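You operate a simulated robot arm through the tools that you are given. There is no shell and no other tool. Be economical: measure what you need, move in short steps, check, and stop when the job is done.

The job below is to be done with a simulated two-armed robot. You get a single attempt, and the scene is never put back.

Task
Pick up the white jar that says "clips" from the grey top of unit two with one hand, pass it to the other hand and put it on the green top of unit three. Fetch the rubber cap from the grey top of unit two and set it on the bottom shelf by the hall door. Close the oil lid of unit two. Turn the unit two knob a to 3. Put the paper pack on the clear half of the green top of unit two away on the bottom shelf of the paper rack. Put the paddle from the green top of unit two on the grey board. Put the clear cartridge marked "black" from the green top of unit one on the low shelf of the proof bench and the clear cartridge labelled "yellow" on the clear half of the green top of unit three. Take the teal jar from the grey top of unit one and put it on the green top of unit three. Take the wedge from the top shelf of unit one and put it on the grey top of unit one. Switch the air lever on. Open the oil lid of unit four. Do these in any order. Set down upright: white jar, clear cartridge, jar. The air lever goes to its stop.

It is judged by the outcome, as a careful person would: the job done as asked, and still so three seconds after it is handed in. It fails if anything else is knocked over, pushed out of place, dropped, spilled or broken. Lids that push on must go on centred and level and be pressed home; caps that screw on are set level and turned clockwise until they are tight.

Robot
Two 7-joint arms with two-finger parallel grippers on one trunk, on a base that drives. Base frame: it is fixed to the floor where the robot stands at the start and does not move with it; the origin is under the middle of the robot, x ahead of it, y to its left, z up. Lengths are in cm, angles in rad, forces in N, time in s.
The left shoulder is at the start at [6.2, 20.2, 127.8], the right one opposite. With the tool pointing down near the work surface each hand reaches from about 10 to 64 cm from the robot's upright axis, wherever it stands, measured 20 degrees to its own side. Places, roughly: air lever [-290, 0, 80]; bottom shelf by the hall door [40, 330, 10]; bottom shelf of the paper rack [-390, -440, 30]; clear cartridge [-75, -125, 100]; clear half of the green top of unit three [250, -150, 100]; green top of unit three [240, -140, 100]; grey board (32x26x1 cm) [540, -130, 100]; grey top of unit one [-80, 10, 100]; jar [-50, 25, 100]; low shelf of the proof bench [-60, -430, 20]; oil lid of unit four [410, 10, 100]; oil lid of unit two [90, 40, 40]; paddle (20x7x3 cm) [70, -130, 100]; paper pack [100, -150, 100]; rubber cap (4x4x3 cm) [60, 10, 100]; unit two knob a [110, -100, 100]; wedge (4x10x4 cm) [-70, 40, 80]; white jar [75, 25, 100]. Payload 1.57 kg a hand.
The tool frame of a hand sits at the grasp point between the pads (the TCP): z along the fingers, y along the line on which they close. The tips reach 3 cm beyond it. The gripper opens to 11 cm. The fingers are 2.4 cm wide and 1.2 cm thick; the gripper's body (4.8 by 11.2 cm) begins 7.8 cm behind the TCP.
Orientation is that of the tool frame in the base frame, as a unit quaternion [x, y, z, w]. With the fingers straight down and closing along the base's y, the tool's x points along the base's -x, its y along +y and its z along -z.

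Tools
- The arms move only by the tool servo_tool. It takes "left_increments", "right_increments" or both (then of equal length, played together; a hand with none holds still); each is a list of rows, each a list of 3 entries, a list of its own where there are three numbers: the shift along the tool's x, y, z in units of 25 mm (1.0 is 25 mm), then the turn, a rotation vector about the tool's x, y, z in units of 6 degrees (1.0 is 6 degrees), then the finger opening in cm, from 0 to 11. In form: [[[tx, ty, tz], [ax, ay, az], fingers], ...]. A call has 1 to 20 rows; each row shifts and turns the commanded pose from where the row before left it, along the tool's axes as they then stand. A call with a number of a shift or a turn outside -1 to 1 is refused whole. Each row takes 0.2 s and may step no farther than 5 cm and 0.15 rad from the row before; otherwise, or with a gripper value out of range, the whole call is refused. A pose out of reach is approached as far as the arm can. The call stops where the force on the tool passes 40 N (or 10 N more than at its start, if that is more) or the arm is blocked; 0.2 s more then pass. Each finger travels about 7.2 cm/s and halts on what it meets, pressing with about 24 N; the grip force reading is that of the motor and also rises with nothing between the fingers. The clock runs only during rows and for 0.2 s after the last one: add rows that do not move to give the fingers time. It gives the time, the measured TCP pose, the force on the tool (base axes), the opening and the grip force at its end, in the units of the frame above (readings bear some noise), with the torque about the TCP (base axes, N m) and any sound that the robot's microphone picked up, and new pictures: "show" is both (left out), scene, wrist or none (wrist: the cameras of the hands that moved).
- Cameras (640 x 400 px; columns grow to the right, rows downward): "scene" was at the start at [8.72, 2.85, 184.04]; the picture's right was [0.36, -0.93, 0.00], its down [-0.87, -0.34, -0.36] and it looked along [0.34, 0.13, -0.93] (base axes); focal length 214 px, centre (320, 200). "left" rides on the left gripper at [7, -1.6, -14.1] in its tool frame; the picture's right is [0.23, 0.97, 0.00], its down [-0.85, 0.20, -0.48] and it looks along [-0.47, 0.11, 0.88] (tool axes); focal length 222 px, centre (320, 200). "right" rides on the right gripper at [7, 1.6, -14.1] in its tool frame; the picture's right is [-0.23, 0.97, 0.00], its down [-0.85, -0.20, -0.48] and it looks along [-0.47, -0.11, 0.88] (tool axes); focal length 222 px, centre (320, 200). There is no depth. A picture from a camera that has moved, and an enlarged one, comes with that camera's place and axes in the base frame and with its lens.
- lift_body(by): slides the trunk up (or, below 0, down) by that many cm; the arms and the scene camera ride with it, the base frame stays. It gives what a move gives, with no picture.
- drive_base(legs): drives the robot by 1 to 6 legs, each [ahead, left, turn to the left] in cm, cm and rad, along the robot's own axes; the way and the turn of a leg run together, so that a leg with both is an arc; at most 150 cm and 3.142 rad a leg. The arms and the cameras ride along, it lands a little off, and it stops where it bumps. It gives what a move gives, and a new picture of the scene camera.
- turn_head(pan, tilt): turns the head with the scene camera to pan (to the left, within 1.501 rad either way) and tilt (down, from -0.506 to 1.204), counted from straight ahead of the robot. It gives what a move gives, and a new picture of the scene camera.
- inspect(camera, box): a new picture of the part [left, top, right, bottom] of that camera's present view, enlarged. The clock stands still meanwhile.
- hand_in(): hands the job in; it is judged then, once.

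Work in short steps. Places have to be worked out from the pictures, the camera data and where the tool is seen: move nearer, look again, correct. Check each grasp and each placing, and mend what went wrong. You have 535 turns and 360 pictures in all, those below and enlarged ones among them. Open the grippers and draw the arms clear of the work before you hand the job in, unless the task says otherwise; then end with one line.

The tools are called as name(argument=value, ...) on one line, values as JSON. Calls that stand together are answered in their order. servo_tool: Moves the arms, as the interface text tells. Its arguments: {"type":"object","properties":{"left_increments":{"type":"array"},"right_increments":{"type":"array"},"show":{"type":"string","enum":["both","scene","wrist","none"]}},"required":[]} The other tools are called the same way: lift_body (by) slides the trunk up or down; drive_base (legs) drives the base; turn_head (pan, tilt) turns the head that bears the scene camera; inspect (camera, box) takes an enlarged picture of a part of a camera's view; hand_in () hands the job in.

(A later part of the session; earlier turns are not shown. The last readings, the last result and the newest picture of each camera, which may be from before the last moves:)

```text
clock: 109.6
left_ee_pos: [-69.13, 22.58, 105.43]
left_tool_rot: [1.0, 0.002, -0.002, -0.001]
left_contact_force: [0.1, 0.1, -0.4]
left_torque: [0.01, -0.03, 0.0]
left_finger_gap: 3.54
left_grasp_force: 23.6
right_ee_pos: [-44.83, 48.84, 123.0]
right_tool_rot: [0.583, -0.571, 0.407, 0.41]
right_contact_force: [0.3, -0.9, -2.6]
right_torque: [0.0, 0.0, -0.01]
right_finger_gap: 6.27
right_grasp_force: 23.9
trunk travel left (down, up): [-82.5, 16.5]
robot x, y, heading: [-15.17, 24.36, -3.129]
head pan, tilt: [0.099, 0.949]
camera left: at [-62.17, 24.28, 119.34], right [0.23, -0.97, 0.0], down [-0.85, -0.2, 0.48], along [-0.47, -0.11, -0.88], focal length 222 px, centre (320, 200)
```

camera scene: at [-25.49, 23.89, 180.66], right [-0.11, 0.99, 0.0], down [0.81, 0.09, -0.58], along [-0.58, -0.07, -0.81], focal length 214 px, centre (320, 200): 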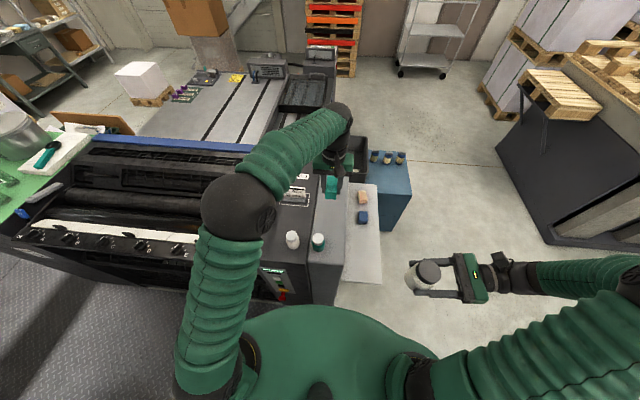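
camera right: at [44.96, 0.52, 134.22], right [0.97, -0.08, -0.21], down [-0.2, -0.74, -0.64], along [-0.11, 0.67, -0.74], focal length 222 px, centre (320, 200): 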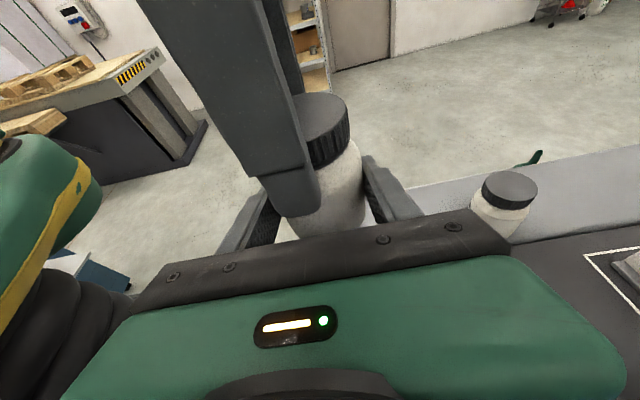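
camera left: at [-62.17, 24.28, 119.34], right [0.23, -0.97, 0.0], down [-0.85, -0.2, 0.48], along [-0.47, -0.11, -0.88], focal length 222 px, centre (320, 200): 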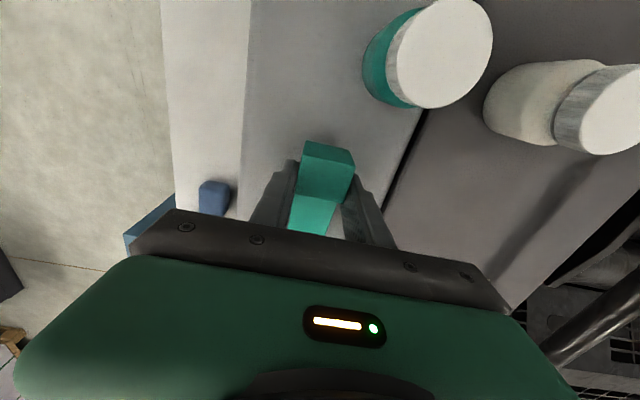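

servo_tool(left_increments=[[[0, 0, 0.15], [0, 0, 0], 1], [[0, 0, 0.15], [0, 0, 0], 1], [[0, 0, 0.1], [0, 0, 0], 1], [[0, 0, 0], [0, 0, 0], 1]], show="wrist")

```text
clock: 110.6
left_ee_pos: [-69.07, 22.41, 104.49]
left_tool_rot: [1.0, 0.003, -0.001, 0.0]
left_contact_force: [0.1, 0.2, -1.1]
left_torque: [0.0, -0.02, 0.04]
left_finger_gap: 3.56
left_grasp_force: 24.2
right_ee_pos: [-44.79, 48.8, 123.07]
right_tool_rot: [0.583, -0.571, 0.407, 0.41]
right_contact_force: [-0.2, 0.0, -1.0]
right_torque: [0.01, 0.01, -0.02]
right_finger_gap: 6.27
right_grasp_force: 24.0
trunk travel left (down, up): [-82.5, 16.5]
robot x, y, heading: [-15.15, 24.39, -3.13]
head pan, tilt: [0.099, 0.949]
camera left: at [-62.22, 24.14, 118.39], right [0.23, -0.97, 0.0], down [-0.85, -0.2, 0.48], along [-0.47, -0.11, -0.88], focal length 222 px, centre (320, 200)
```

left: 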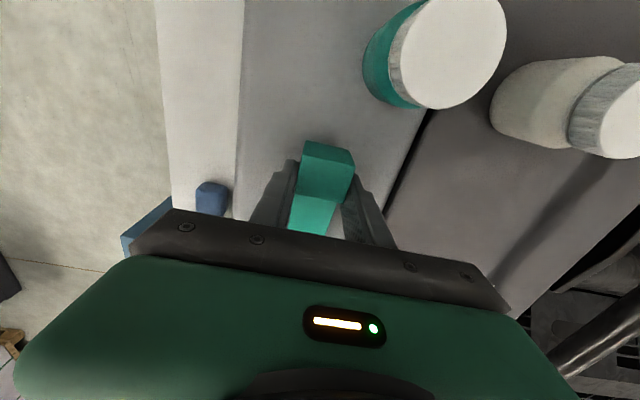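

servo_tool(left_increments=[[[0, 0, 0.1], [0, 0, 0], 1], [[0, 0, 0.1], [0, 0, 0], 1], [[0, 0, 0.1], [0, 0, 0], 1], [[0, 0, 0.1], [0, 0, 0], 1]], show="none")

```text
clock: 111.6
left_ee_pos: [-69.12, 22.51, 103.52]
left_tool_rot: [1.0, 0.003, -0.002, 0.0]
left_contact_force: [0.9, -0.3, -0.5]
left_torque: [0.01, 0.02, 0.0]
left_finger_gap: 3.56
left_grasp_force: 24.2
right_ee_pos: [-44.76, 48.74, 123.03]
right_tool_rot: [0.583, -0.571, 0.408, 0.41]
right_contact_force: [-1.1, -0.2, -2.0]
right_torque: [0.02, 0.02, 0.04]
right_finger_gap: 6.26
right_grasp_force: 24.2
trunk travel left (down, up): [-82.5, 16.5]
robot x, y, heading: [-14.98, 23.8, -3.128]
head pan, tilt: [0.099, 0.949]
```

servo_tool(left_increments=[[[0, 0, 0.08], [0, 0, 0], 1], [[0, 0, 0.08], [0, 0, 0], 1], [[0, 0, 0.08], [0, 0, 0], 1], [[0, 0, 0.08], [0, 0, 0], 1]], show="none")

```text
clock: 112.6
left_ee_pos: [-69.11, 22.52, 103.31]
left_tool_rot: [1.0, 0.003, -0.005, -0.001]
left_contact_force: [10.2, -0.8, 22.6]
left_torque: [-0.41, -0.72, 0.17]
left_finger_gap: 3.56
left_grasp_force: 24.1
right_ee_pos: [-44.32, 48.68, 123.08]
right_tool_rot: [0.583, -0.571, 0.406, 0.411]
right_contact_force: [-0.5, 0.3, -1.8]
right_torque: [0.0, 0.02, 0.01]
right_finger_gap: 6.27
right_grasp_force: 23.5
trunk travel left (down, up): [-82.5, 16.5]
robot x, y, heading: [-15.34, 24.03, -3.128]
head pan, tilt: [0.099, 0.949]
stopped in row 4 (left hand): the force on the tool passed its limit at 42 N (the readings are from after the stop); the commanded pose is now the measured one
```

Contact: top surface at ≈100.2. I release and raise.

servo_tool(left_increments=[[[0, 0, 0], [0, 0, 0], 6], [[0, 0, 0], [0, 0, 0], 6], [[0, 0, 0], [0, 0, 0], 6], [[0, 0, -0.5], [0, 0, 0], 6], [[0, 0, -1], [0, 0, 0], 6], [[0, 0, -1], [0, 0, 0], 6], [[0, 0, -1], [0, 0, 0], 6], [[0, 0, -1], [0, 0, 0], 11], [[0, 0, -1], [0, 0, 0], 11]], show="wrist")

```text
clock: 114.6
left_ee_pos: [-69.18, 22.1, 116.82]
left_tool_rot: [1.0, 0.003, -0.006, -0.002]
left_contact_force: [-0.7, -0.4, -0.4]
left_torque: [-0.01, 0.0, 0.01]
left_finger_gap: 11.03
left_grasp_force: 0.0
right_ee_pos: [-44.55, 48.45, 123.07]
right_tool_rot: [0.583, -0.571, 0.407, 0.41]
right_contact_force: [0.3, 0.6, -1.7]
right_torque: [0.02, 0.03, -0.05]
right_finger_gap: 6.28
right_grasp_force: 23.6
trunk travel left (down, up): [-82.5, 16.5]
robot x, y, heading: [-15.29, 24.38, -3.128]
head pan, tilt: [0.099, 0.949]
camera left: at [-62.15, 23.81, 130.73], right [0.23, -0.97, -0.01], down [-0.85, -0.21, 0.49], along [-0.47, -0.11, -0.87], focal length 222 px, centre (320, 200)
```

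left: 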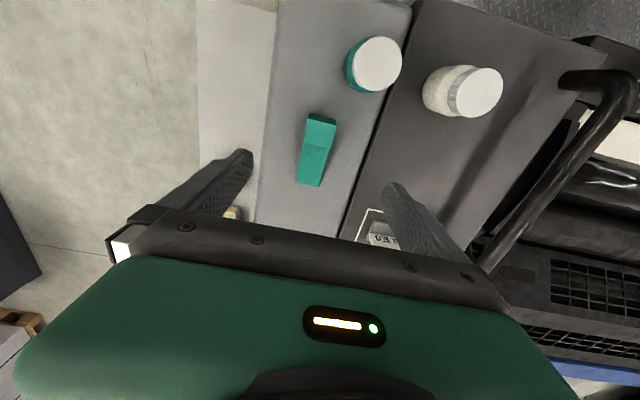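

Wedge placed nicely. Teal jar lid ≈(-60, 19.6); a white jar stands near at y≈10.7, so I yaw the hand 60° to keep the fingers away from it, moving above the teal jar at z≈124.

servo_tool(left_increments=[[[0.8, 0.2, -0.6], [0, 0, 0], 9], [[0.8, 0.2, -0.6], [0, 0, 0], 9], [[0.8, 0.2, -0.6], [0, 0, 0], 9], [[0.8, 0.2, -0.6], [0, 0, 0], 9], [[0.5, 0.2, -0.4], [0, 0, 0], 9], [[0, 0, 0], [0, 0, -1], 9], [[0, 0, 0], [0, 0, -1], 9], [[0, 0, 0], [0, 0, -1], 9], [[0, 0, 0], [0, 0, -1], 9], [[0, 0, 0], [0, 0, -1], 9], [[0, 0, 0], [0, 0, -1], 9], [[0, 0, 0], [0, 0, -1], 9], [[0, 0, 0], [0, 0, -1], 9], [[0, 0, 0], [0, 0, -1], 9], [[0, 0, 0], [0, 0, -1], 9], [[0, 0, 0], [0, 0, 0], 9]], show="wrist")

```text
clock: 118.0
left_ee_pos: [-60.04, 20.02, 123.67]
left_tool_rot: [0.864, 0.503, -0.003, -0.003]
left_contact_force: [0.0, -0.1, -0.9]
left_torque: [-0.01, -0.02, -0.01]
left_finger_gap: 8.99
left_grasp_force: 0.1
right_ee_pos: [-44.87, 48.61, 123.08]
right_tool_rot: [0.584, -0.57, 0.408, 0.409]
right_contact_force: [-0.1, -0.2, -1.7]
right_torque: [0.04, -0.01, 0.03]
right_finger_gap: 6.27
right_grasp_force: 24.0
trunk travel left (down, up): [-82.5, 16.5]
robot x, y, heading: [-15.38, 24.0, -3.131]
head pan, tilt: [0.099, 0.949]
camera left: at [-57.94, 26.87, 137.63], right [0.96, -0.28, -0.01], down [-0.24, -0.84, 0.48], along [-0.14, -0.46, -0.88], focal length 222 px, centre (320, 200)
```

left: 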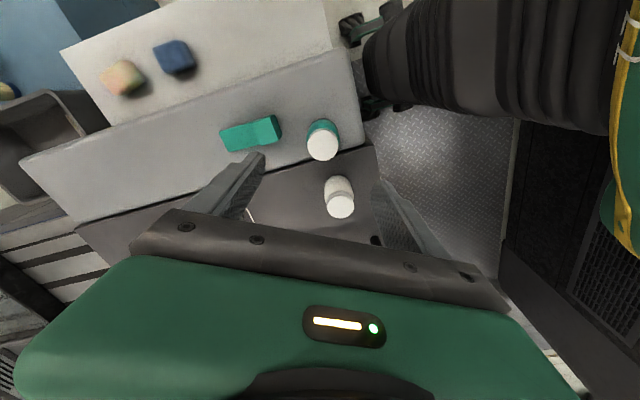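

servo_tool(left_increments=[[[-0.14, 0.08, 1], [0, 0, 0], 9], [[0, 0, 1], [0, 0, 0], 9], [[0, 0, 1], [0, 0, 0], 9], [[0, 0, 1], [0, 0, 0], 9], [[0, 0, 1], [0, 0, 0], 9], [[0, 0, 0.4], [0, 0, 0], 9], [[0, 0, 0], [0, 0, 0], 9]], show="wrist")

```text
clock: 119.6
left_ee_pos: [-60.15, 19.73, 110.15]
left_tool_rot: [0.864, 0.503, -0.004, -0.004]
left_contact_force: [-0.3, -1.2, -0.1]
left_torque: [0.03, 0.03, -0.03]
left_finger_gap: 8.99
left_grasp_force: 0.0
right_ee_pos: [-44.61, 48.82, 123.02]
right_tool_rot: [0.583, -0.571, 0.407, 0.41]
right_contact_force: [0.4, 0.0, -1.2]
right_torque: [0.03, 0.01, 0.0]
right_finger_gap: 6.28
right_grasp_force: 23.8
trunk travel left (down, up): [-82.5, 16.5]
robot x, y, heading: [-14.91, 24.49, -3.13]
head pan, tilt: [0.099, 0.949]
camera left: at [-58.03, 26.48, 124.04], right [0.96, -0.28, -0.01], down [-0.24, -0.84, 0.48], along [-0.14, -0.46, -0.88], focal length 222 px, centre (320, 200)
```

left: 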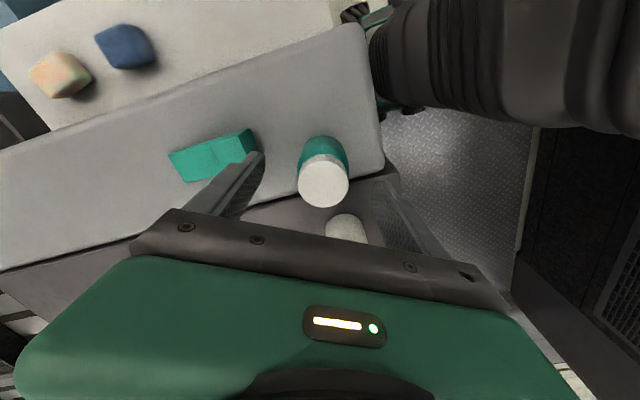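

Lid top ≈107 at (-60.1, 19.2). I lower to 105.6 and close.

servo_tool(left_increments=[[[-0.17, 0.1, 0.9], [0, 0, 0], 9], [[0, 0, 0.9], [0, 0, 0], 9], [[0, 0, 0], [0, 0, 0], 3], [[0, 0, 0], [0, 0, 0], 3], [[0, 0, 0], [0, 0, 0], 3], [[0, 0, 0], [0, 0, 0], 3], [[0, 0, 0], [0, 0, 0], 3]], show="wrist")

```text
clock: 121.2
left_ee_pos: [-60.24, 19.09, 105.48]
left_tool_rot: [0.864, 0.503, -0.003, -0.003]
left_contact_force: [0.3, 0.5, 0.6]
left_torque: [-0.01, 0.01, -0.03]
left_finger_gap: 4.89
left_grasp_force: 24.0
right_ee_pos: [-44.76, 48.76, 122.96]
right_tool_rot: [0.583, -0.571, 0.407, 0.41]
right_contact_force: [0.2, 0.1, -1.7]
right_torque: [0.02, -0.04, -0.02]
right_finger_gap: 6.29
right_grasp_force: 24.0
trunk travel left (down, up): [-82.5, 16.5]
robot x, y, heading: [-14.79, 24.03, -3.129]
head pan, tilt: [0.099, 0.949]
camera left: at [-58.14, 26.04, 119.53], right [0.96, -0.28, -0.01], down [-0.24, -0.84, 0.48], along [-0.14, -0.46, -0.88], focal length 222 px, centre (320, 200)
```

left: 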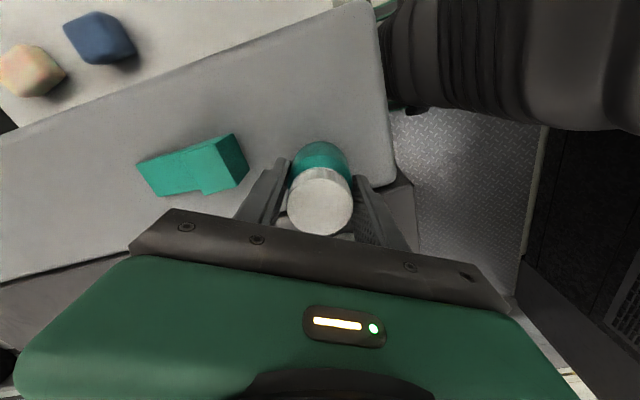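

Teal jar gripped (4.9 cm). I lift it and drive: out of the aisle north, east past unit two, turning to face +x.

servo_tool(left_increments=[[[0, 0, -0.6], [0, 0, 0], 3], [[0, 0, -1], [0, 0, 0], 3], [[0, 0, -1], [0, 0, 0], 3], [[0, 0, -1], [0, 0, 0], 3], [[0, 0, -1], [0, 0, 0], 3], [[0, 0, -1], [0, 0, 0], 3], [[0, 0, -1], [0, 0, 0], 3], [[0, 0, -1], [0, 0, 0], 3], [[0, 0, -1], [0, 0, 0], 3], [[0.7, 0, -0.4], [0, 0, 0], 3], [[0.7, 0, 0], [0, 0, 0], 3], [[0.7, 0, 0], [0, 0, 0], 3], [[0.7, 0, 0], [0, 0, 0], 3]], show="wrist")

drive_base(legs=[[-8, 0, 0], [0, -95, 0]])

drive_base(legs=[[-85, 0, 0], [0, 0, 3.13], [85, 0, 0]])

```text
clock: 124.0
left_ee_pos: [-56.38, 25.48, 128.06]
left_tool_rot: [0.864, 0.503, -0.005, -0.003]
left_contact_force: [0.4, 0.0, -1.4]
left_torque: [-0.02, 0.0, -0.01]
left_finger_gap: 4.86
left_grasp_force: 24.1
right_ee_pos: [-44.69, 48.66, 122.98]
right_tool_rot: [0.584, -0.57, 0.408, 0.409]
right_contact_force: [0.3, -0.3, -1.8]
right_torque: [-0.01, 0.01, -0.02]
right_finger_gap: 6.3
right_grasp_force: 24.2
trunk travel left (down, up): [-82.5, 16.5]
robot x, y, heading: [-14.9, 24.35, -3.126]
head pan, tilt: [0.099, 0.949]
camera left: at [-54.42, 32.25, 142.04], right [0.96, -0.28, -0.01], down [-0.24, -0.84, 0.48], along [-0.14, -0.46, -0.88], focal length 222 px, centre (320, 200)
```

left: 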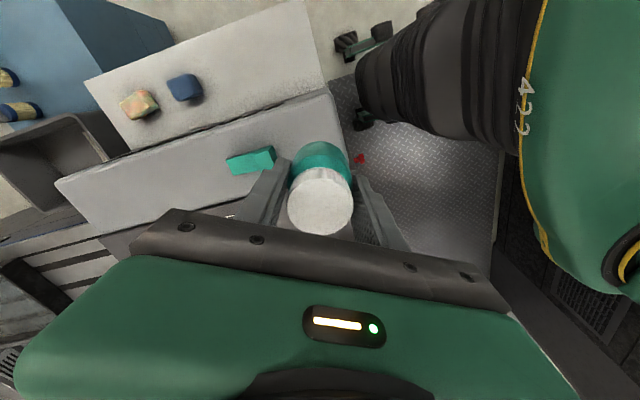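

```text
clock: 129.6
left_ee_pos: [-50.04, 119.72, 128.17]
left_tool_rot: [0.863, 0.506, -0.003, -0.004]
left_contact_force: [0.1, 0.1, -0.6]
left_torque: [0.0, 0.0, -0.01]
left_finger_gap: 4.89
left_grasp_force: 23.9
right_ee_pos: [-38.35, 143.26, 123.05]
right_tool_rot: [0.586, -0.569, 0.408, 0.407]
right_contact_force: [0.1, -0.3, -0.7]
right_torque: [0.07, 0.0, -0.01]
right_finger_gap: 6.25
right_grasp_force: 24.0
trunk travel left (down, up): [-82.5, 16.5]
robot x, y, heading: [-8.59, 119.25, -3.126]
head pan, tilt: [0.099, 0.949]
camera scene: at [-18.84, 118.25, 180.66], right [-0.12, 0.99, 0.0], down [0.81, 0.1, -0.58], along [-0.58, -0.07, -0.81], focal length 214 px, centre (320, 200)
```

scene: 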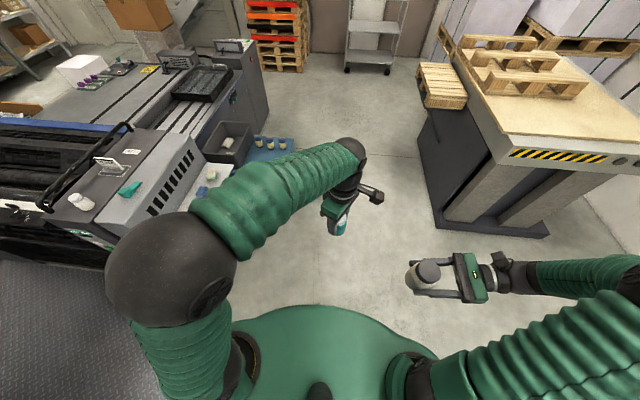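

```text
clock: 145.5
left_ee_pos: [199.45, 120.48, 128.34]
left_tool_rot: [-0.504, 0.864, -0.004, 0.004]
left_contact_force: [0.9, -0.2, 0.3]
left_torque: [-0.02, 0.01, -0.03]
left_finger_gap: 4.88
left_grasp_force: 23.8
right_ee_pos: [187.65, 97.05, 123.08]
right_tool_rot: [0.571, 0.584, 0.41, -0.406]
right_contact_force: [-0.8, -0.2, -1.7]
right_torque: [-0.01, 0.0, 0.01]
right_finger_gap: 6.26
right_grasp_force: 24.0
trunk travel left (down, up): [-82.5, 16.5]
robot x, y, heading: [158.18, 121.24, 0.01]
head pan, tilt: [0.099, 0.949]
camera scene: at [168.75, 122.13, 180.67], right [0.11, -0.99, 0.0], down [-0.81, -0.09, -0.58], along [0.58, 0.07, -0.81], focal length 214 px, centre (320, 200)
```

scene: 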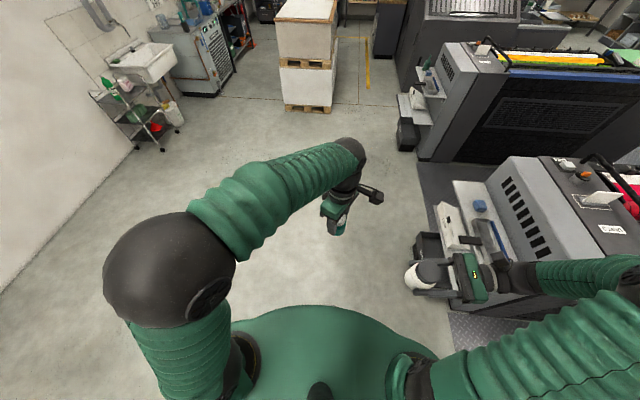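

Unit three's near face is at x≈191. I go back to x≈148 and strafe right (south) down the aisle in two legs.

drive_base(legs=[[-8, 0, -0.01], [0, -110, 0], [0, -110, 0]])

turn_head(pan=-0.3, tilt=0.8)

```text
clock: 157.2
left_ee_pos: [190.0, -103.08, 128.2]
left_tool_rot: [-0.494, 0.869, -0.005, 0.003]
left_contact_force: [-0.3, 0.5, -1.0]
left_torque: [-0.03, 0.03, -0.01]
left_finger_gap: 4.85
left_grasp_force: 24.6
right_ee_pos: [177.58, -126.23, 123.2]
right_tool_rot: [0.577, 0.579, 0.413, -0.402]
right_contact_force: [-0.1, -0.5, -1.6]
right_torque: [-0.01, -0.02, -0.01]
right_finger_gap: 6.28
right_grasp_force: 23.8
trunk travel left (down, up): [-82.5, 16.5]
robot x, y, heading: [148.69, -101.83, -0.01]
head pan, tilt: [0.099, 0.949]
camera scene: at [159.49, -100.7, 180.66], right [0.09, -1.0, 0.0], down [-0.81, -0.07, -0.58], along [0.58, 0.05, -0.81], focal length 214 px, centre (320, 200)
```

scene: 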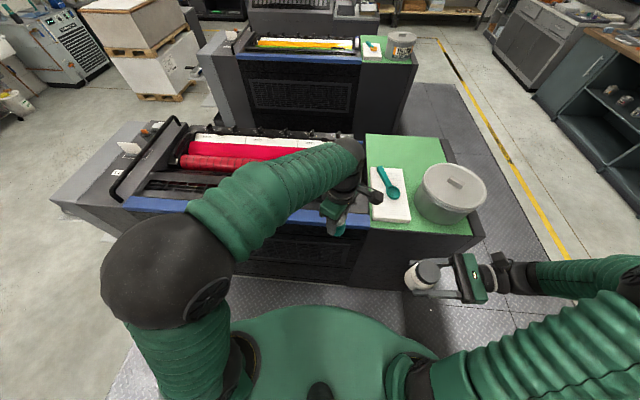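

```text
clock: 158.0
left_ee_pos: [189.83, -103.26, 128.18]
left_tool_rot: [-0.494, 0.869, -0.006, 0.003]
left_contact_force: [-0.3, -0.3, -0.5]
left_torque: [0.01, 0.01, 0.0]
left_finger_gap: 4.88
left_grasp_force: 23.9
right_ee_pos: [177.61, -126.36, 123.15]
right_tool_rot: [0.577, 0.578, 0.414, -0.402]
right_contact_force: [-0.8, -0.5, -1.5]
right_torque: [0.02, 0.01, 0.03]
right_finger_gap: 6.31
right_grasp_force: 24.1
trunk travel left (down, up): [-82.5, 16.5]
robot x, y, heading: [148.67, -101.48, -0.012]
head pan, tilt: [-0.3, 0.799]
camera scene: at [159.94, -104.15, 181.81], right [-0.3, -0.95, 0.0], down [-0.68, 0.22, -0.7], along [0.66, -0.21, -0.72], focal length 214 px, centre (320, 200)
```

scene: 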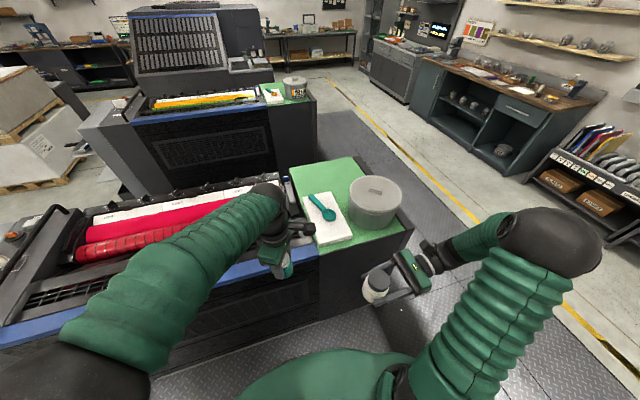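

The clear half of unit three's green top is x≈238–268, y≈-118…-162. I'll serve it from the south: drive south out of the aisle, turn to face +y and strafe to x≈252.

drive_base(legs=[[0, -122, 0], [0, 0, 1.58], [0, -102, 0]])

turn_head(pan=0, tilt=0.9)

```text
clock: 173.1
left_ee_pos: [250.81, -181.53, 128.08]
left_tool_rot: [0.969, -0.248, 0.001, -0.007]
left_contact_force: [0.0, -0.5, -1.5]
left_torque: [-0.01, -0.02, -0.01]
left_finger_gap: 4.89
left_grasp_force: 23.6
right_ee_pos: [274.57, -192.91, 123.16]
right_tool_rot: [-0.015, 0.817, -0.001, -0.576]
right_contact_force: [0.8, 0.6, -1.6]
right_torque: [-0.03, 0.03, 0.01]
right_finger_gap: 6.31
right_grasp_force: 23.8
trunk travel left (down, up): [-82.5, 16.5]
robot x, y, heading: [251.0, -222.89, 1.595]
head pan, tilt: [-0.3, 0.799]
camera scene: at [253.22, -211.57, 181.81], right [0.96, -0.27, 0.0], down [-0.19, -0.69, -0.7], along [0.19, 0.67, -0.72], focal length 214 px, centre (320, 200)
```

scene: 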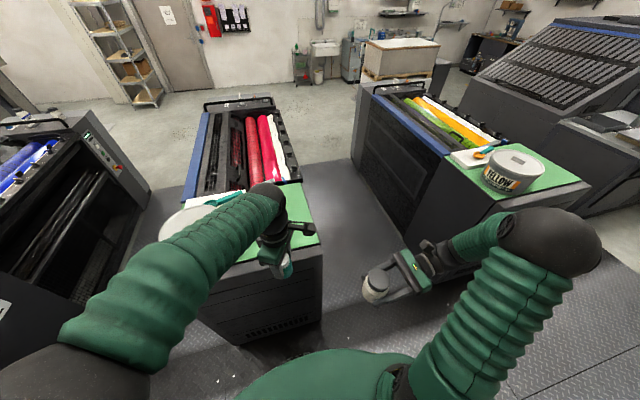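

```text
clock: 173.8
left_ee_pos: [250.87, -181.64, 128.23]
left_tool_rot: [0.969, -0.247, 0.001, -0.007]
left_contact_force: [-0.9, -1.6, -0.2]
left_torque: [0.01, 0.02, -0.03]
left_finger_gap: 4.86
left_grasp_force: 24.4
right_ee_pos: [274.51, -193.08, 123.22]
right_tool_rot: [-0.016, 0.818, -0.001, -0.576]
right_contact_force: [0.2, 0.8, -1.7]
right_torque: [0.0, -0.01, -0.02]
right_finger_gap: 6.25
right_grasp_force: 24.1
trunk travel left (down, up): [-82.5, 16.5]
robot x, y, heading: [251.15, -222.72, 1.595]
head pan, tilt: [0.0, 0.901]
camera scene: at [251.1, -211.77, 181.02], right [1.0, 0.03, 0.0], down [0.02, -0.78, -0.62], along [-0.02, 0.62, -0.78], focal length 214 px, centre (320, 200)
```

scene: 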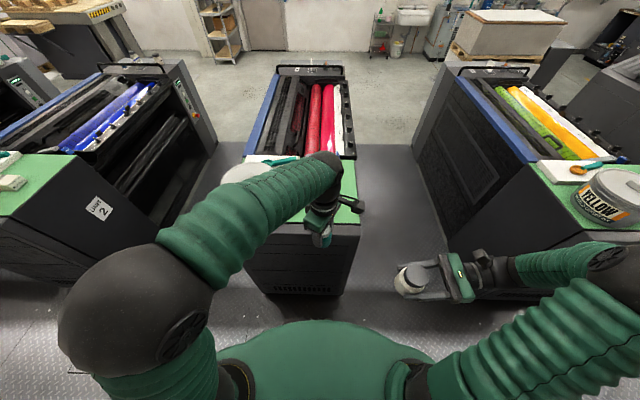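

I drive ahead 26 cm toward the south face (y≈-162).

drive_base(legs=[[26, 0, -0.025]])

```text
clock: 175.7
left_ee_pos: [251.88, -156.24, 128.4]
left_tool_rot: [0.965, -0.262, 0.001, -0.008]
left_contact_force: [-0.4, 0.1, -0.9]
left_torque: [-0.02, 0.0, 0.0]
left_finger_gap: 4.87
left_grasp_force: 24.1
right_ee_pos: [275.13, -168.37, 123.29]
right_tool_rot: [-0.005, 0.818, 0.009, -0.575]
right_contact_force: [0.9, -0.4, -0.5]
right_torque: [0.02, -0.01, -0.04]
right_finger_gap: 6.32
right_grasp_force: 24.2
trunk travel left (down, up): [-82.5, 16.5]
robot x, y, heading: [250.39, -197.08, 1.568]
head pan, tilt: [0.0, 0.901]
camera scene: at [251.12, -186.68, 181.07], right [1.0, 0.0, 0.0], down [0.0, -0.78, -0.62], along [0.0, 0.62, -0.78], focal length 214 px, centre (320, 200)
```

scene: 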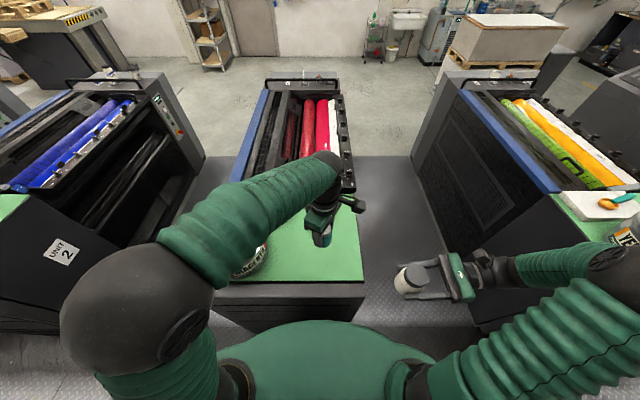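

Teal jar first: I move the left hand to (246, -138) and lower toward the top.

servo_tool(left_increments=[[[-0.82, -0.73, 0], [0, 0, 0], 3], [[-0.82, -0.73, 0], [0, 0, 0], 3], [[-0.82, -0.73, 0], [0, 0, 0], 3], [[-0.82, -0.73, 0], [0, 0, 0], 3], [[-0.82, -0.73, 0], [0, 0, 0], 3], [[-0.82, -0.73, 0], [0, 0, 0], 3], [[-0.82, -0.73, 0], [0, 0, 0], 3], [[0, 0, 1], [0, 0, 0], 3], [[0, 0, 1], [0, 0, 0], 3], [[0, 0, 1], [0, 0, 0], 3], [[0, 0, 1], [0, 0, 0], 3], [[0, 0, 1], [0, 0, 0], 3], [[0, 0, 1], [0, 0, 0], 3], [[0, 0, 0.6], [0, 0, 0], 3], [[0, 0, 0], [0, 0, 0], 3]])

```text
clock: 178.9
left_ee_pos: [246.02, -137.47, 112.05]
left_tool_rot: [0.965, -0.262, 0.0, -0.008]
left_contact_force: [0.3, -0.1, -1.0]
left_torque: [-0.02, 0.0, 0.0]
left_finger_gap: 4.86
left_grasp_force: 23.7
right_ee_pos: [275.1, -168.07, 123.34]
right_tool_rot: [-0.004, 0.817, 0.008, -0.576]
right_contact_force: [0.1, -0.5, -1.5]
right_torque: [0.02, 0.01, -0.01]
right_finger_gap: 6.3
right_grasp_force: 23.9
trunk travel left (down, up): [-82.5, 16.5]
robot x, y, heading: [250.8, -196.79, 1.57]
head pan, tilt: [0.0, 0.901]
camera scene: at [251.18, -185.92, 181.02], right [1.0, 0.0, 0.0], down [0.0, -0.79, -0.62], along [0.0, 0.62, -0.79], focal length 214 px, centre (320, 200)
camera left: at [252.7, -139.77, 126.0], right [-0.3, -0.95, -0.01], down [-0.84, 0.25, 0.48], along [-0.45, 0.15, -0.88], focal length 222 px, centre (320, 200)
```

scene: 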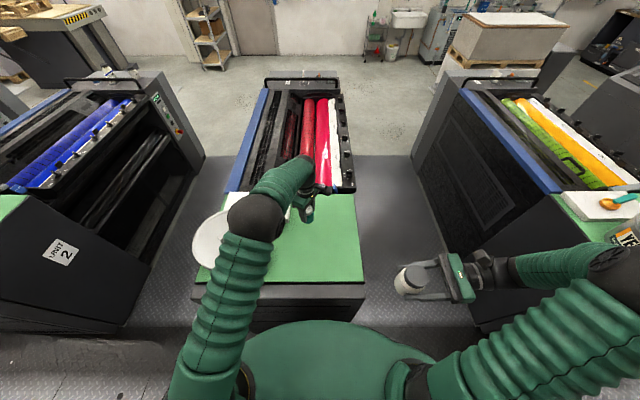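
left: 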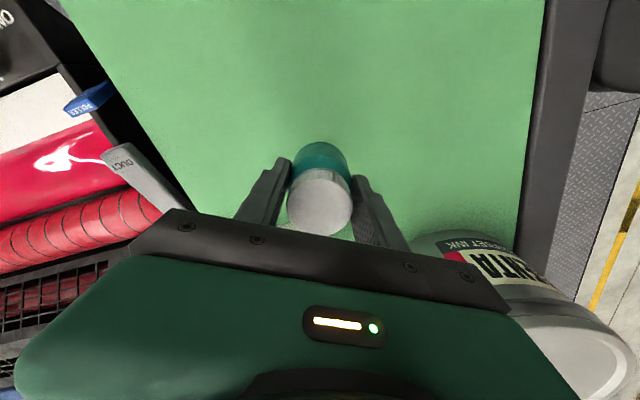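

servo_tool(left_increments=[[[0, 0, 0.9], [0, 0, 0], 3], [[0, 0, 0.9], [0, 0, 0], 3], [[0, 0, 0.4], [0, 0, 0], 3], [[0, 0, 0], [0, 0, 0], 3]], show="none")

servo_tool(left_increments=[[[0, 0, 0.08], [0, 0, 0], 3], [[0, 0, 0.08], [0, 0, 0], 3], [[0, 0, 0.08], [0, 0, 0], 3], [[0, 0, 0], [0, 0, 0], 3]], show="wrist")

```text
clock: 179.9
left_ee_pos: [246.13, -137.37, 106.41]
left_tool_rot: [0.965, -0.262, 0.001, -0.007]
left_contact_force: [-0.3, -0.5, -1.9]
left_torque: [0.01, 0.01, 0.0]
left_finger_gap: 4.88
left_grasp_force: 24.0
right_ee_pos: [275.11, -168.0, 123.15]
right_tool_rot: [-0.005, 0.818, 0.007, -0.576]
right_contact_force: [0.0, -0.8, -1.7]
right_torque: [0.0, -0.02, -0.01]
right_finger_gap: 6.3
right_grasp_force: 24.1
trunk travel left (down, up): [-82.5, 16.5]
robot x, y, heading: [250.61, -197.13, 1.573]
head pan, tilt: [0.0, 0.901]
```

```text
clock: 180.9
left_ee_pos: [246.02, -137.29, 105.73]
left_tool_rot: [0.965, -0.261, 0.001, -0.006]
left_contact_force: [-0.7, -0.7, -1.4]
left_torque: [0.03, 0.0, -0.04]
left_finger_gap: 4.85
left_grasp_force: 23.9
right_ee_pos: [275.17, -167.98, 123.21]
right_tool_rot: [-0.005, 0.818, 0.007, -0.576]
right_contact_force: [-1.0, 0.2, -1.4]
right_torque: [0.02, 0.02, 0.01]
right_finger_gap: 6.29
right_grasp_force: 24.3
trunk travel left (down, up): [-82.5, 16.5]
robot x, y, heading: [250.5, -197.08, 1.569]
head pan, tilt: [0.0, 0.901]
camera left: at [252.72, -139.63, 119.71], right [-0.3, -0.95, -0.01], down [-0.84, 0.25, 0.48], along [-0.45, 0.15, -0.88], focal length 222 px, centre (320, 200)
```

left: 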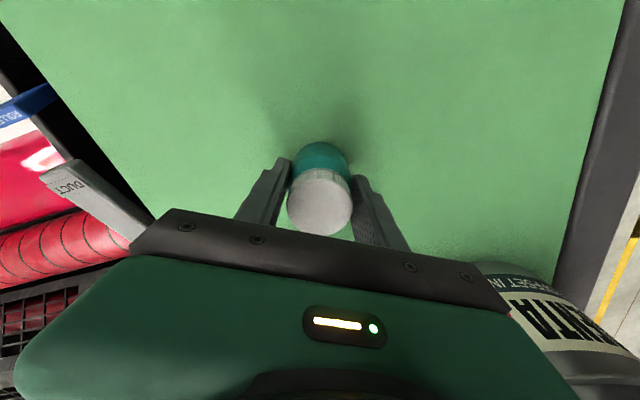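

Very near the surface. A few more millimetre steps until contact.

servo_tool(left_increments=[[[0, 0, 0.06], [0, 0, 0], 3], [[0, 0, 0.06], [0, 0, 0], 3], [[0, 0, 0.06], [0, 0, 0], 3], [[0, 0, 0], [0, 0, 0], 3]], show="none")

```text
clock: 181.9
left_ee_pos: [246.11, -137.36, 105.42]
left_tool_rot: [0.965, -0.262, 0.001, -0.007]
left_contact_force: [-0.4, 0.8, 3.2]
left_torque: [-0.04, 0.06, 0.01]
left_finger_gap: 4.87
left_grasp_force: 23.8
right_ee_pos: [275.16, -168.04, 123.15]
right_tool_rot: [-0.004, 0.817, 0.008, -0.577]
right_contact_force: [0.2, 0.1, -1.2]
right_torque: [0.01, 0.0, -0.01]
right_finger_gap: 6.27
right_grasp_force: 24.2
trunk travel left (down, up): [-82.5, 16.5]
robot x, y, heading: [250.37, -196.96, 1.568]
head pan, tilt: [0.0, 0.901]
```

Contact. I open and lift straight up.

servo_tool(left_increments=[[[0, 0, 0], [0, 0, 0], 6], [[0, 0, 0], [0, 0, 0], 9], [[0, 0, 0], [0, 0, 0], 9], [[0, 0, 0], [0, 0, 0], 9], [[0, 0, -1], [0, 0, 0], 9], [[0, 0, -1], [0, 0, 0], 9], [[0, 0, -1], [0, 0, 0], 9], [[0, 0, -1], [0, 0, 0], 9], [[0, 0, -1], [0, 0, 0], 9], [[0, 0, -1], [0, 0, 0], 9], [[0, 0, -1], [0, 0, 0], 9], [[0, 0, -1], [0, 0, 0], 9], [[0, 0, -1], [0, 0, 0], 9]], show="wrist")

```text
clock: 184.7
left_ee_pos: [245.86, -137.76, 127.9]
left_tool_rot: [0.965, -0.263, 0.001, -0.007]
left_contact_force: [0.1, 0.2, -0.5]
left_torque: [-0.02, 0.01, 0.01]
left_finger_gap: 8.99
left_grasp_force: 0.1
right_ee_pos: [275.07, -168.11, 123.24]
right_tool_rot: [-0.004, 0.817, 0.007, -0.577]
right_contact_force: [0.9, -0.2, -1.6]
right_torque: [-0.04, 0.0, 0.0]
right_finger_gap: 6.3
right_grasp_force: 24.5
trunk travel left (down, up): [-82.5, 16.5]
robot x, y, heading: [251.07, -196.54, 1.571]
head pan, tilt: [0.0, 0.901]
camera left: at [252.52, -139.92, 141.88], right [-0.3, -0.95, -0.01], down [-0.84, 0.25, 0.48], along [-0.45, 0.15, -0.88], focal length 222 px, centre (320, 200)
```

left: 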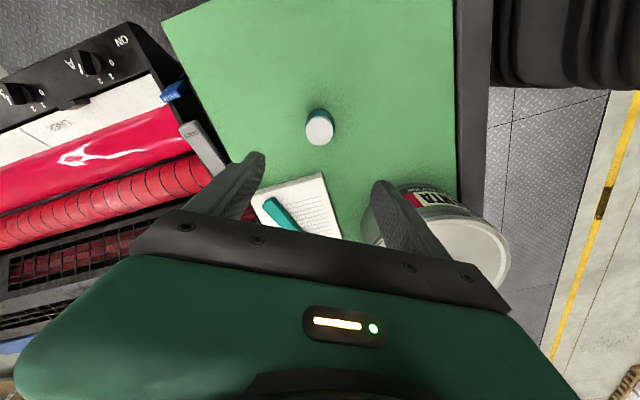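

Teal jar stands upright. Now I withdraw the left hand toward the robot and bring the white jar (right hand) to about (262, -140).

servo_tool(left_increments=[[[0.34, 0.57, -0.2], [0, 0, 0], 9], [[0.34, 0.57, -0.2], [0, 0, 0], 9], [[0.34, 0.57, -0.2], [0, 0, 0], 9], [[0.34, 0.57, -0.2], [0, 0, 0], 9], [[0.34, 0.57, 0], [0, 0, 0], 9], [[0.34, 0.57, 0], [0, 0, 0], 9], [[0.34, 0.57, 0], [0, 0, 0], 9], [[0.34, 0.57, 0], [0, 0, 0], 9], [[0.34, 0.57, 0], [0, 0, 0], 9], [[0.34, 0.57, 0], [0, 0, 0], 9], [[0.34, 0.57, 0], [0, 0, 0], 9], [[0.34, 0.57, 0], [0, 0, 0], 9]], right_increments=[[[0, 0.93, 0], [0, 0, 0], 4], [[0, 0.93, 0], [0, 0, 0], 4], [[0, 0.93, 0], [0, 0, 0], 4], [[0, 0.93, 0], [0, 0, 0], 4], [[0, 0.93, 0], [0, 0, 0], 4], [[0, 0.93, 0], [0, 0, 0], 4], [[0.25, 0.93, 0.7], [0, 0, 0], 4], [[0.25, 0.93, 0.7], [0, 0, 0], 4], [[0.25, 0.93, 0.7], [0, 0, 0], 4], [[0.25, 0.93, 0.7], [0, 0, 0], 4], [[0.25, 0.93, 0.7], [0, 0, 0], 4], [[0.25, 0.93, 0.7], [0, 0, 0], 4]])

```text
clock: 187.3
left_ee_pos: [245.86, -157.51, 129.78]
left_tool_rot: [0.965, -0.261, 0.003, -0.007]
left_contact_force: [-0.4, -0.5, 0.2]
left_torque: [0.0, 0.0, 0.02]
left_finger_gap: 9.02
left_grasp_force: 0.1
right_ee_pos: [264.1, -140.09, 123.59]
right_tool_rot: [-0.004, 0.818, 0.007, -0.575]
right_contact_force: [0.2, -0.1, -2.1]
right_torque: [0.01, -0.02, 0.03]
right_finger_gap: 6.27
right_grasp_force: 24.0
trunk travel left (down, up): [-82.5, 16.5]
robot x, y, heading: [250.84, -196.79, 1.57]
head pan, tilt: [0.0, 0.901]
camera scene: at [250.95, -185.85, 181.01], right [1.0, 0.0, 0.0], down [0.0, -0.79, -0.62], along [0.0, 0.62, -0.79], focal length 214 px, centre (320, 200)
camera right: at [275.07, -138.68, 134.93], right [0.08, 0.98, -0.2], down [0.74, -0.19, -0.65], along [-0.67, -0.1, -0.74], focal length 222 px, centre (320, 200)
camera left: at [252.59, -159.74, 143.62], right [-0.3, -0.96, -0.01], down [-0.84, 0.25, 0.48], along [-0.45, 0.15, -0.88], focal length 222 px, centre (320, 200)
```

scene: 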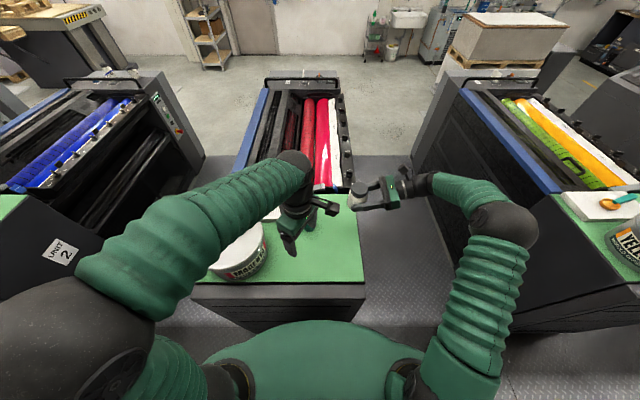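
right: 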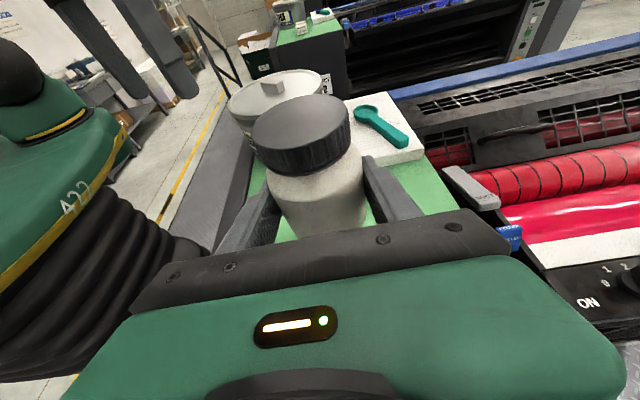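
left: 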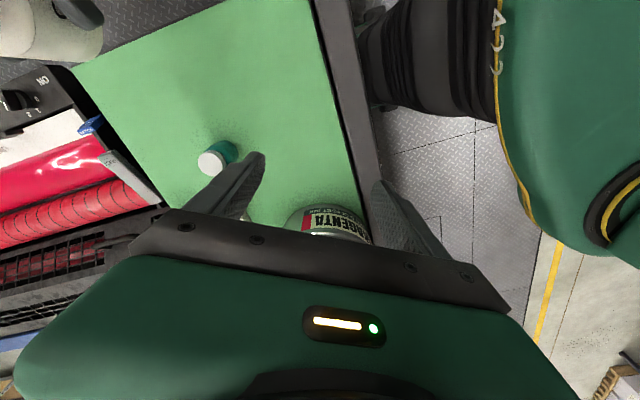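

I shift it 5.5 cm farther in from the edge and lower to ~106.6.

servo_tool(right_increments=[[[0.25, 0, 0.69], [0, 0, 0], 4], [[0.25, 0, 0.69], [0, 0, 0], 4], [[0.25, 0, 0.69], [0, 0, 0], 4], [[-0.913, 0, 0.33], [0, 0, 0], 4], [[-0.913, 0, 0.33], [0, 0, 0], 4], [[-0.913, 0, 0.33], [0, 0, 0], 4], [[-0.913, 0, 0.33], [0, 0, 0], 4], [[-0.913, 0, 0.33], [0, 0, 0], 4], [[-0.913, 0, 0.33], [0, 0, 0], 4], [[-0.913, 0, 0.33], [0, 0, 0], 4], [[0, 0, 0], [0, 0, 0], 4]])

```text
clock: 189.7
left_ee_pos: [245.97, -157.48, 129.63]
left_tool_rot: [0.965, -0.262, 0.002, -0.008]
left_contact_force: [0.1, 0.0, 1.0]
left_torque: [0.0, 0.02, -0.04]
left_finger_gap: 9.0
left_grasp_force: 0.1
right_ee_pos: [258.59, -140.05, 106.58]
right_tool_rot: [-0.004, 0.817, 0.007, -0.576]
right_contact_force: [-1.0, 0.3, -1.3]
right_torque: [-0.05, 0.0, 0.01]
right_finger_gap: 6.32
right_grasp_force: 23.9
trunk travel left (down, up): [-82.5, 16.5]
robot x, y, heading: [250.65, -196.98, 1.571]
head pan, tilt: [0.0, 0.901]
camera scene: at [251.06, -185.85, 181.01], right [1.0, 0.0, 0.0], down [0.0, -0.79, -0.62], along [0.0, 0.62, -0.79], focal length 214 px, centre (320, 200)
camera right: at [269.48, -138.53, 117.85], right [0.08, 0.98, -0.2], down [0.74, -0.19, -0.65], along [-0.67, -0.1, -0.74], focal length 222 px, centre (320, 200)
```

scene: 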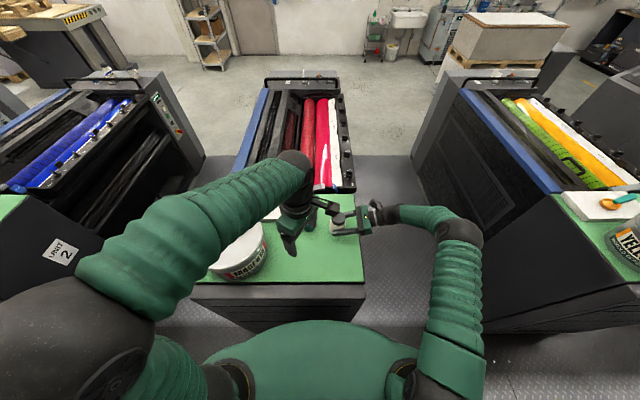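
right: 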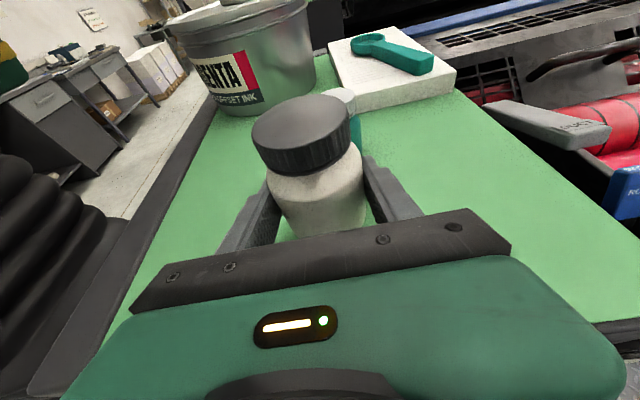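

servo_tool(right_increments=[[[-0.53, 0, 0.19], [0, 0, 0], 4], [[-0.53, 0, 0.19], [0, 0, 0], 4], [[0, 0, 0], [0, 0, 0], 4]], show="none")

servo_tool(right_increments=[[[-0.075, 0, 0.027], [0, 0, 0], 4], [[-0.075, 0, 0.027], [0, 0, 0], 4], [[0, 0, 0], [0, 0, 0], 4]], show="wrist")

```text
clock: 190.5
left_ee_pos: [246.06, -157.55, 129.83]
left_tool_rot: [0.965, -0.261, 0.002, -0.007]
left_contact_force: [0.6, -0.2, -1.2]
left_torque: [-0.01, -0.01, 0.03]
left_finger_gap: 9.01
left_grasp_force: 0.1
right_ee_pos: [258.5, -140.01, 103.64]
right_tool_rot: [-0.005, 0.818, 0.007, -0.576]
right_contact_force: [0.3, 0.6, -1.5]
right_torque: [0.01, -0.01, 0.02]
right_finger_gap: 6.27
right_grasp_force: 23.9
trunk travel left (down, up): [-82.5, 16.5]
robot x, y, heading: [250.76, -197.14, 1.571]
head pan, tilt: [0.0, 0.901]
```

```text
clock: 191.3
left_ee_pos: [246.11, -157.54, 129.67]
left_tool_rot: [0.965, -0.262, 0.001, -0.007]
left_contact_force: [0.6, -0.1, 0.8]
left_torque: [0.01, -0.01, -0.01]
left_finger_gap: 9.0
left_grasp_force: 0.1
right_ee_pos: [258.53, -139.85, 103.43]
right_tool_rot: [-0.005, 0.817, 0.007, -0.577]
right_contact_force: [0.3, 1.3, 5.5]
right_torque: [-0.17, -0.03, 0.06]
right_finger_gap: 6.31
right_grasp_force: 24.4
trunk travel left (down, up): [-82.5, 16.5]
robot x, y, heading: [250.79, -196.53, 1.577]
head pan, tilt: [0.0, 0.901]
camera right: at [269.46, -138.42, 114.76], right [0.08, 0.98, -0.2], down [0.74, -0.19, -0.65], along [-0.67, -0.1, -0.74], focal length 222 px, centre (320, 200)
```

right: 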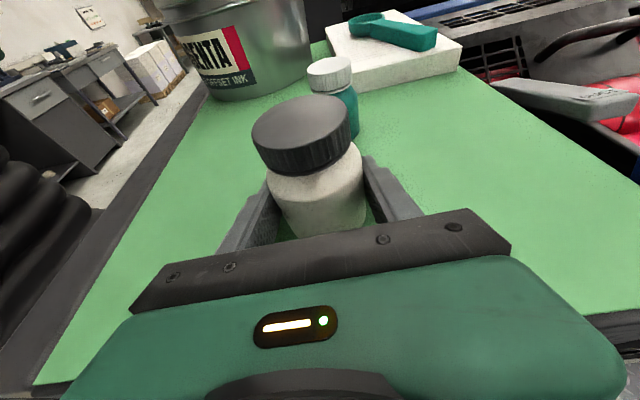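

Contact (≈7 N). I open and pull the hand back along its own axis.

servo_tool(right_increments=[[[0, 0, 0], [0, 0, 0], 8], [[0, 0, 0], [0, 0, 0], 10], [[0, 0, 0], [0, 0, 0], 10], [[0, 0, 0], [0, 0, 0], 10], [[0, 0, -0.8], [0, 0, 0], 10], [[0, 0, -0.8], [0, 0, 0], 10], [[0, 0, -0.9], [0, 0, 0], 10], [[0, 0, -1], [0, 0, 0], 10], [[0.5, 0, -1], [0, 0, 0], 10], [[1, 0, -0.5], [0, 0, 0], 10], [[1, 0, -0.5], [0, 0, 0], 10], [[1, 0, -0.5], [0, 0, 0], 10]])

```text
clock: 193.9
left_ee_pos: [245.96, -157.49, 129.8]
left_tool_rot: [0.965, -0.262, 0.001, -0.007]
left_contact_force: [1.1, 0.2, -0.5]
left_torque: [0.02, -0.04, -0.01]
left_finger_gap: 9.01
left_grasp_force: 0.0
right_ee_pos: [269.59, -140.18, 116.88]
right_tool_rot: [-0.004, 0.818, 0.008, -0.576]
right_contact_force: [0.1, 0.2, 0.0]
right_torque: [-0.04, 0.01, -0.02]
right_finger_gap: 10.0
right_grasp_force: 0.2
trunk travel left (down, up): [-82.5, 16.5]
robot x, y, heading: [250.57, -196.89, 1.572]
head pan, tilt: [0.0, 0.901]
camera scene: at [251.09, -186.01, 181.02], right [1.0, 0.0, 0.0], down [0.0, -0.78, -0.62], along [0.0, 0.62, -0.78], focal length 214 px, centre (320, 200)
camera right: at [280.53, -138.72, 128.1], right [0.08, 0.98, -0.2], down [0.74, -0.19, -0.65], along [-0.67, -0.1, -0.74], focal length 222 px, centre (320, 200)
```

scene: 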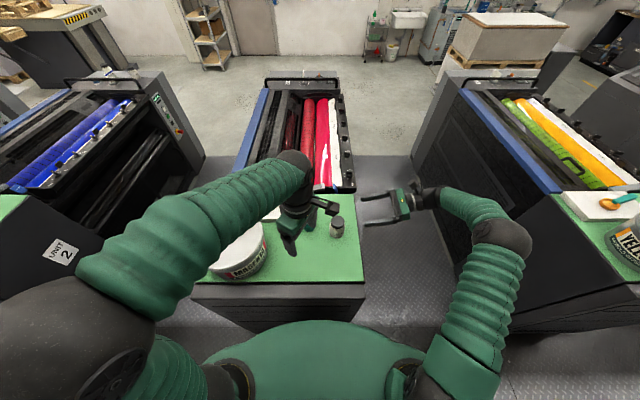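
right: 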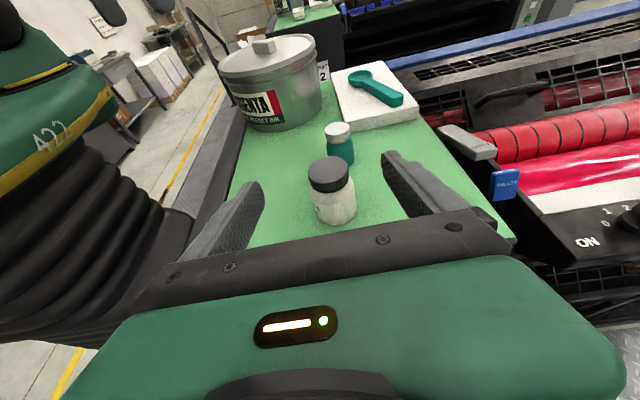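

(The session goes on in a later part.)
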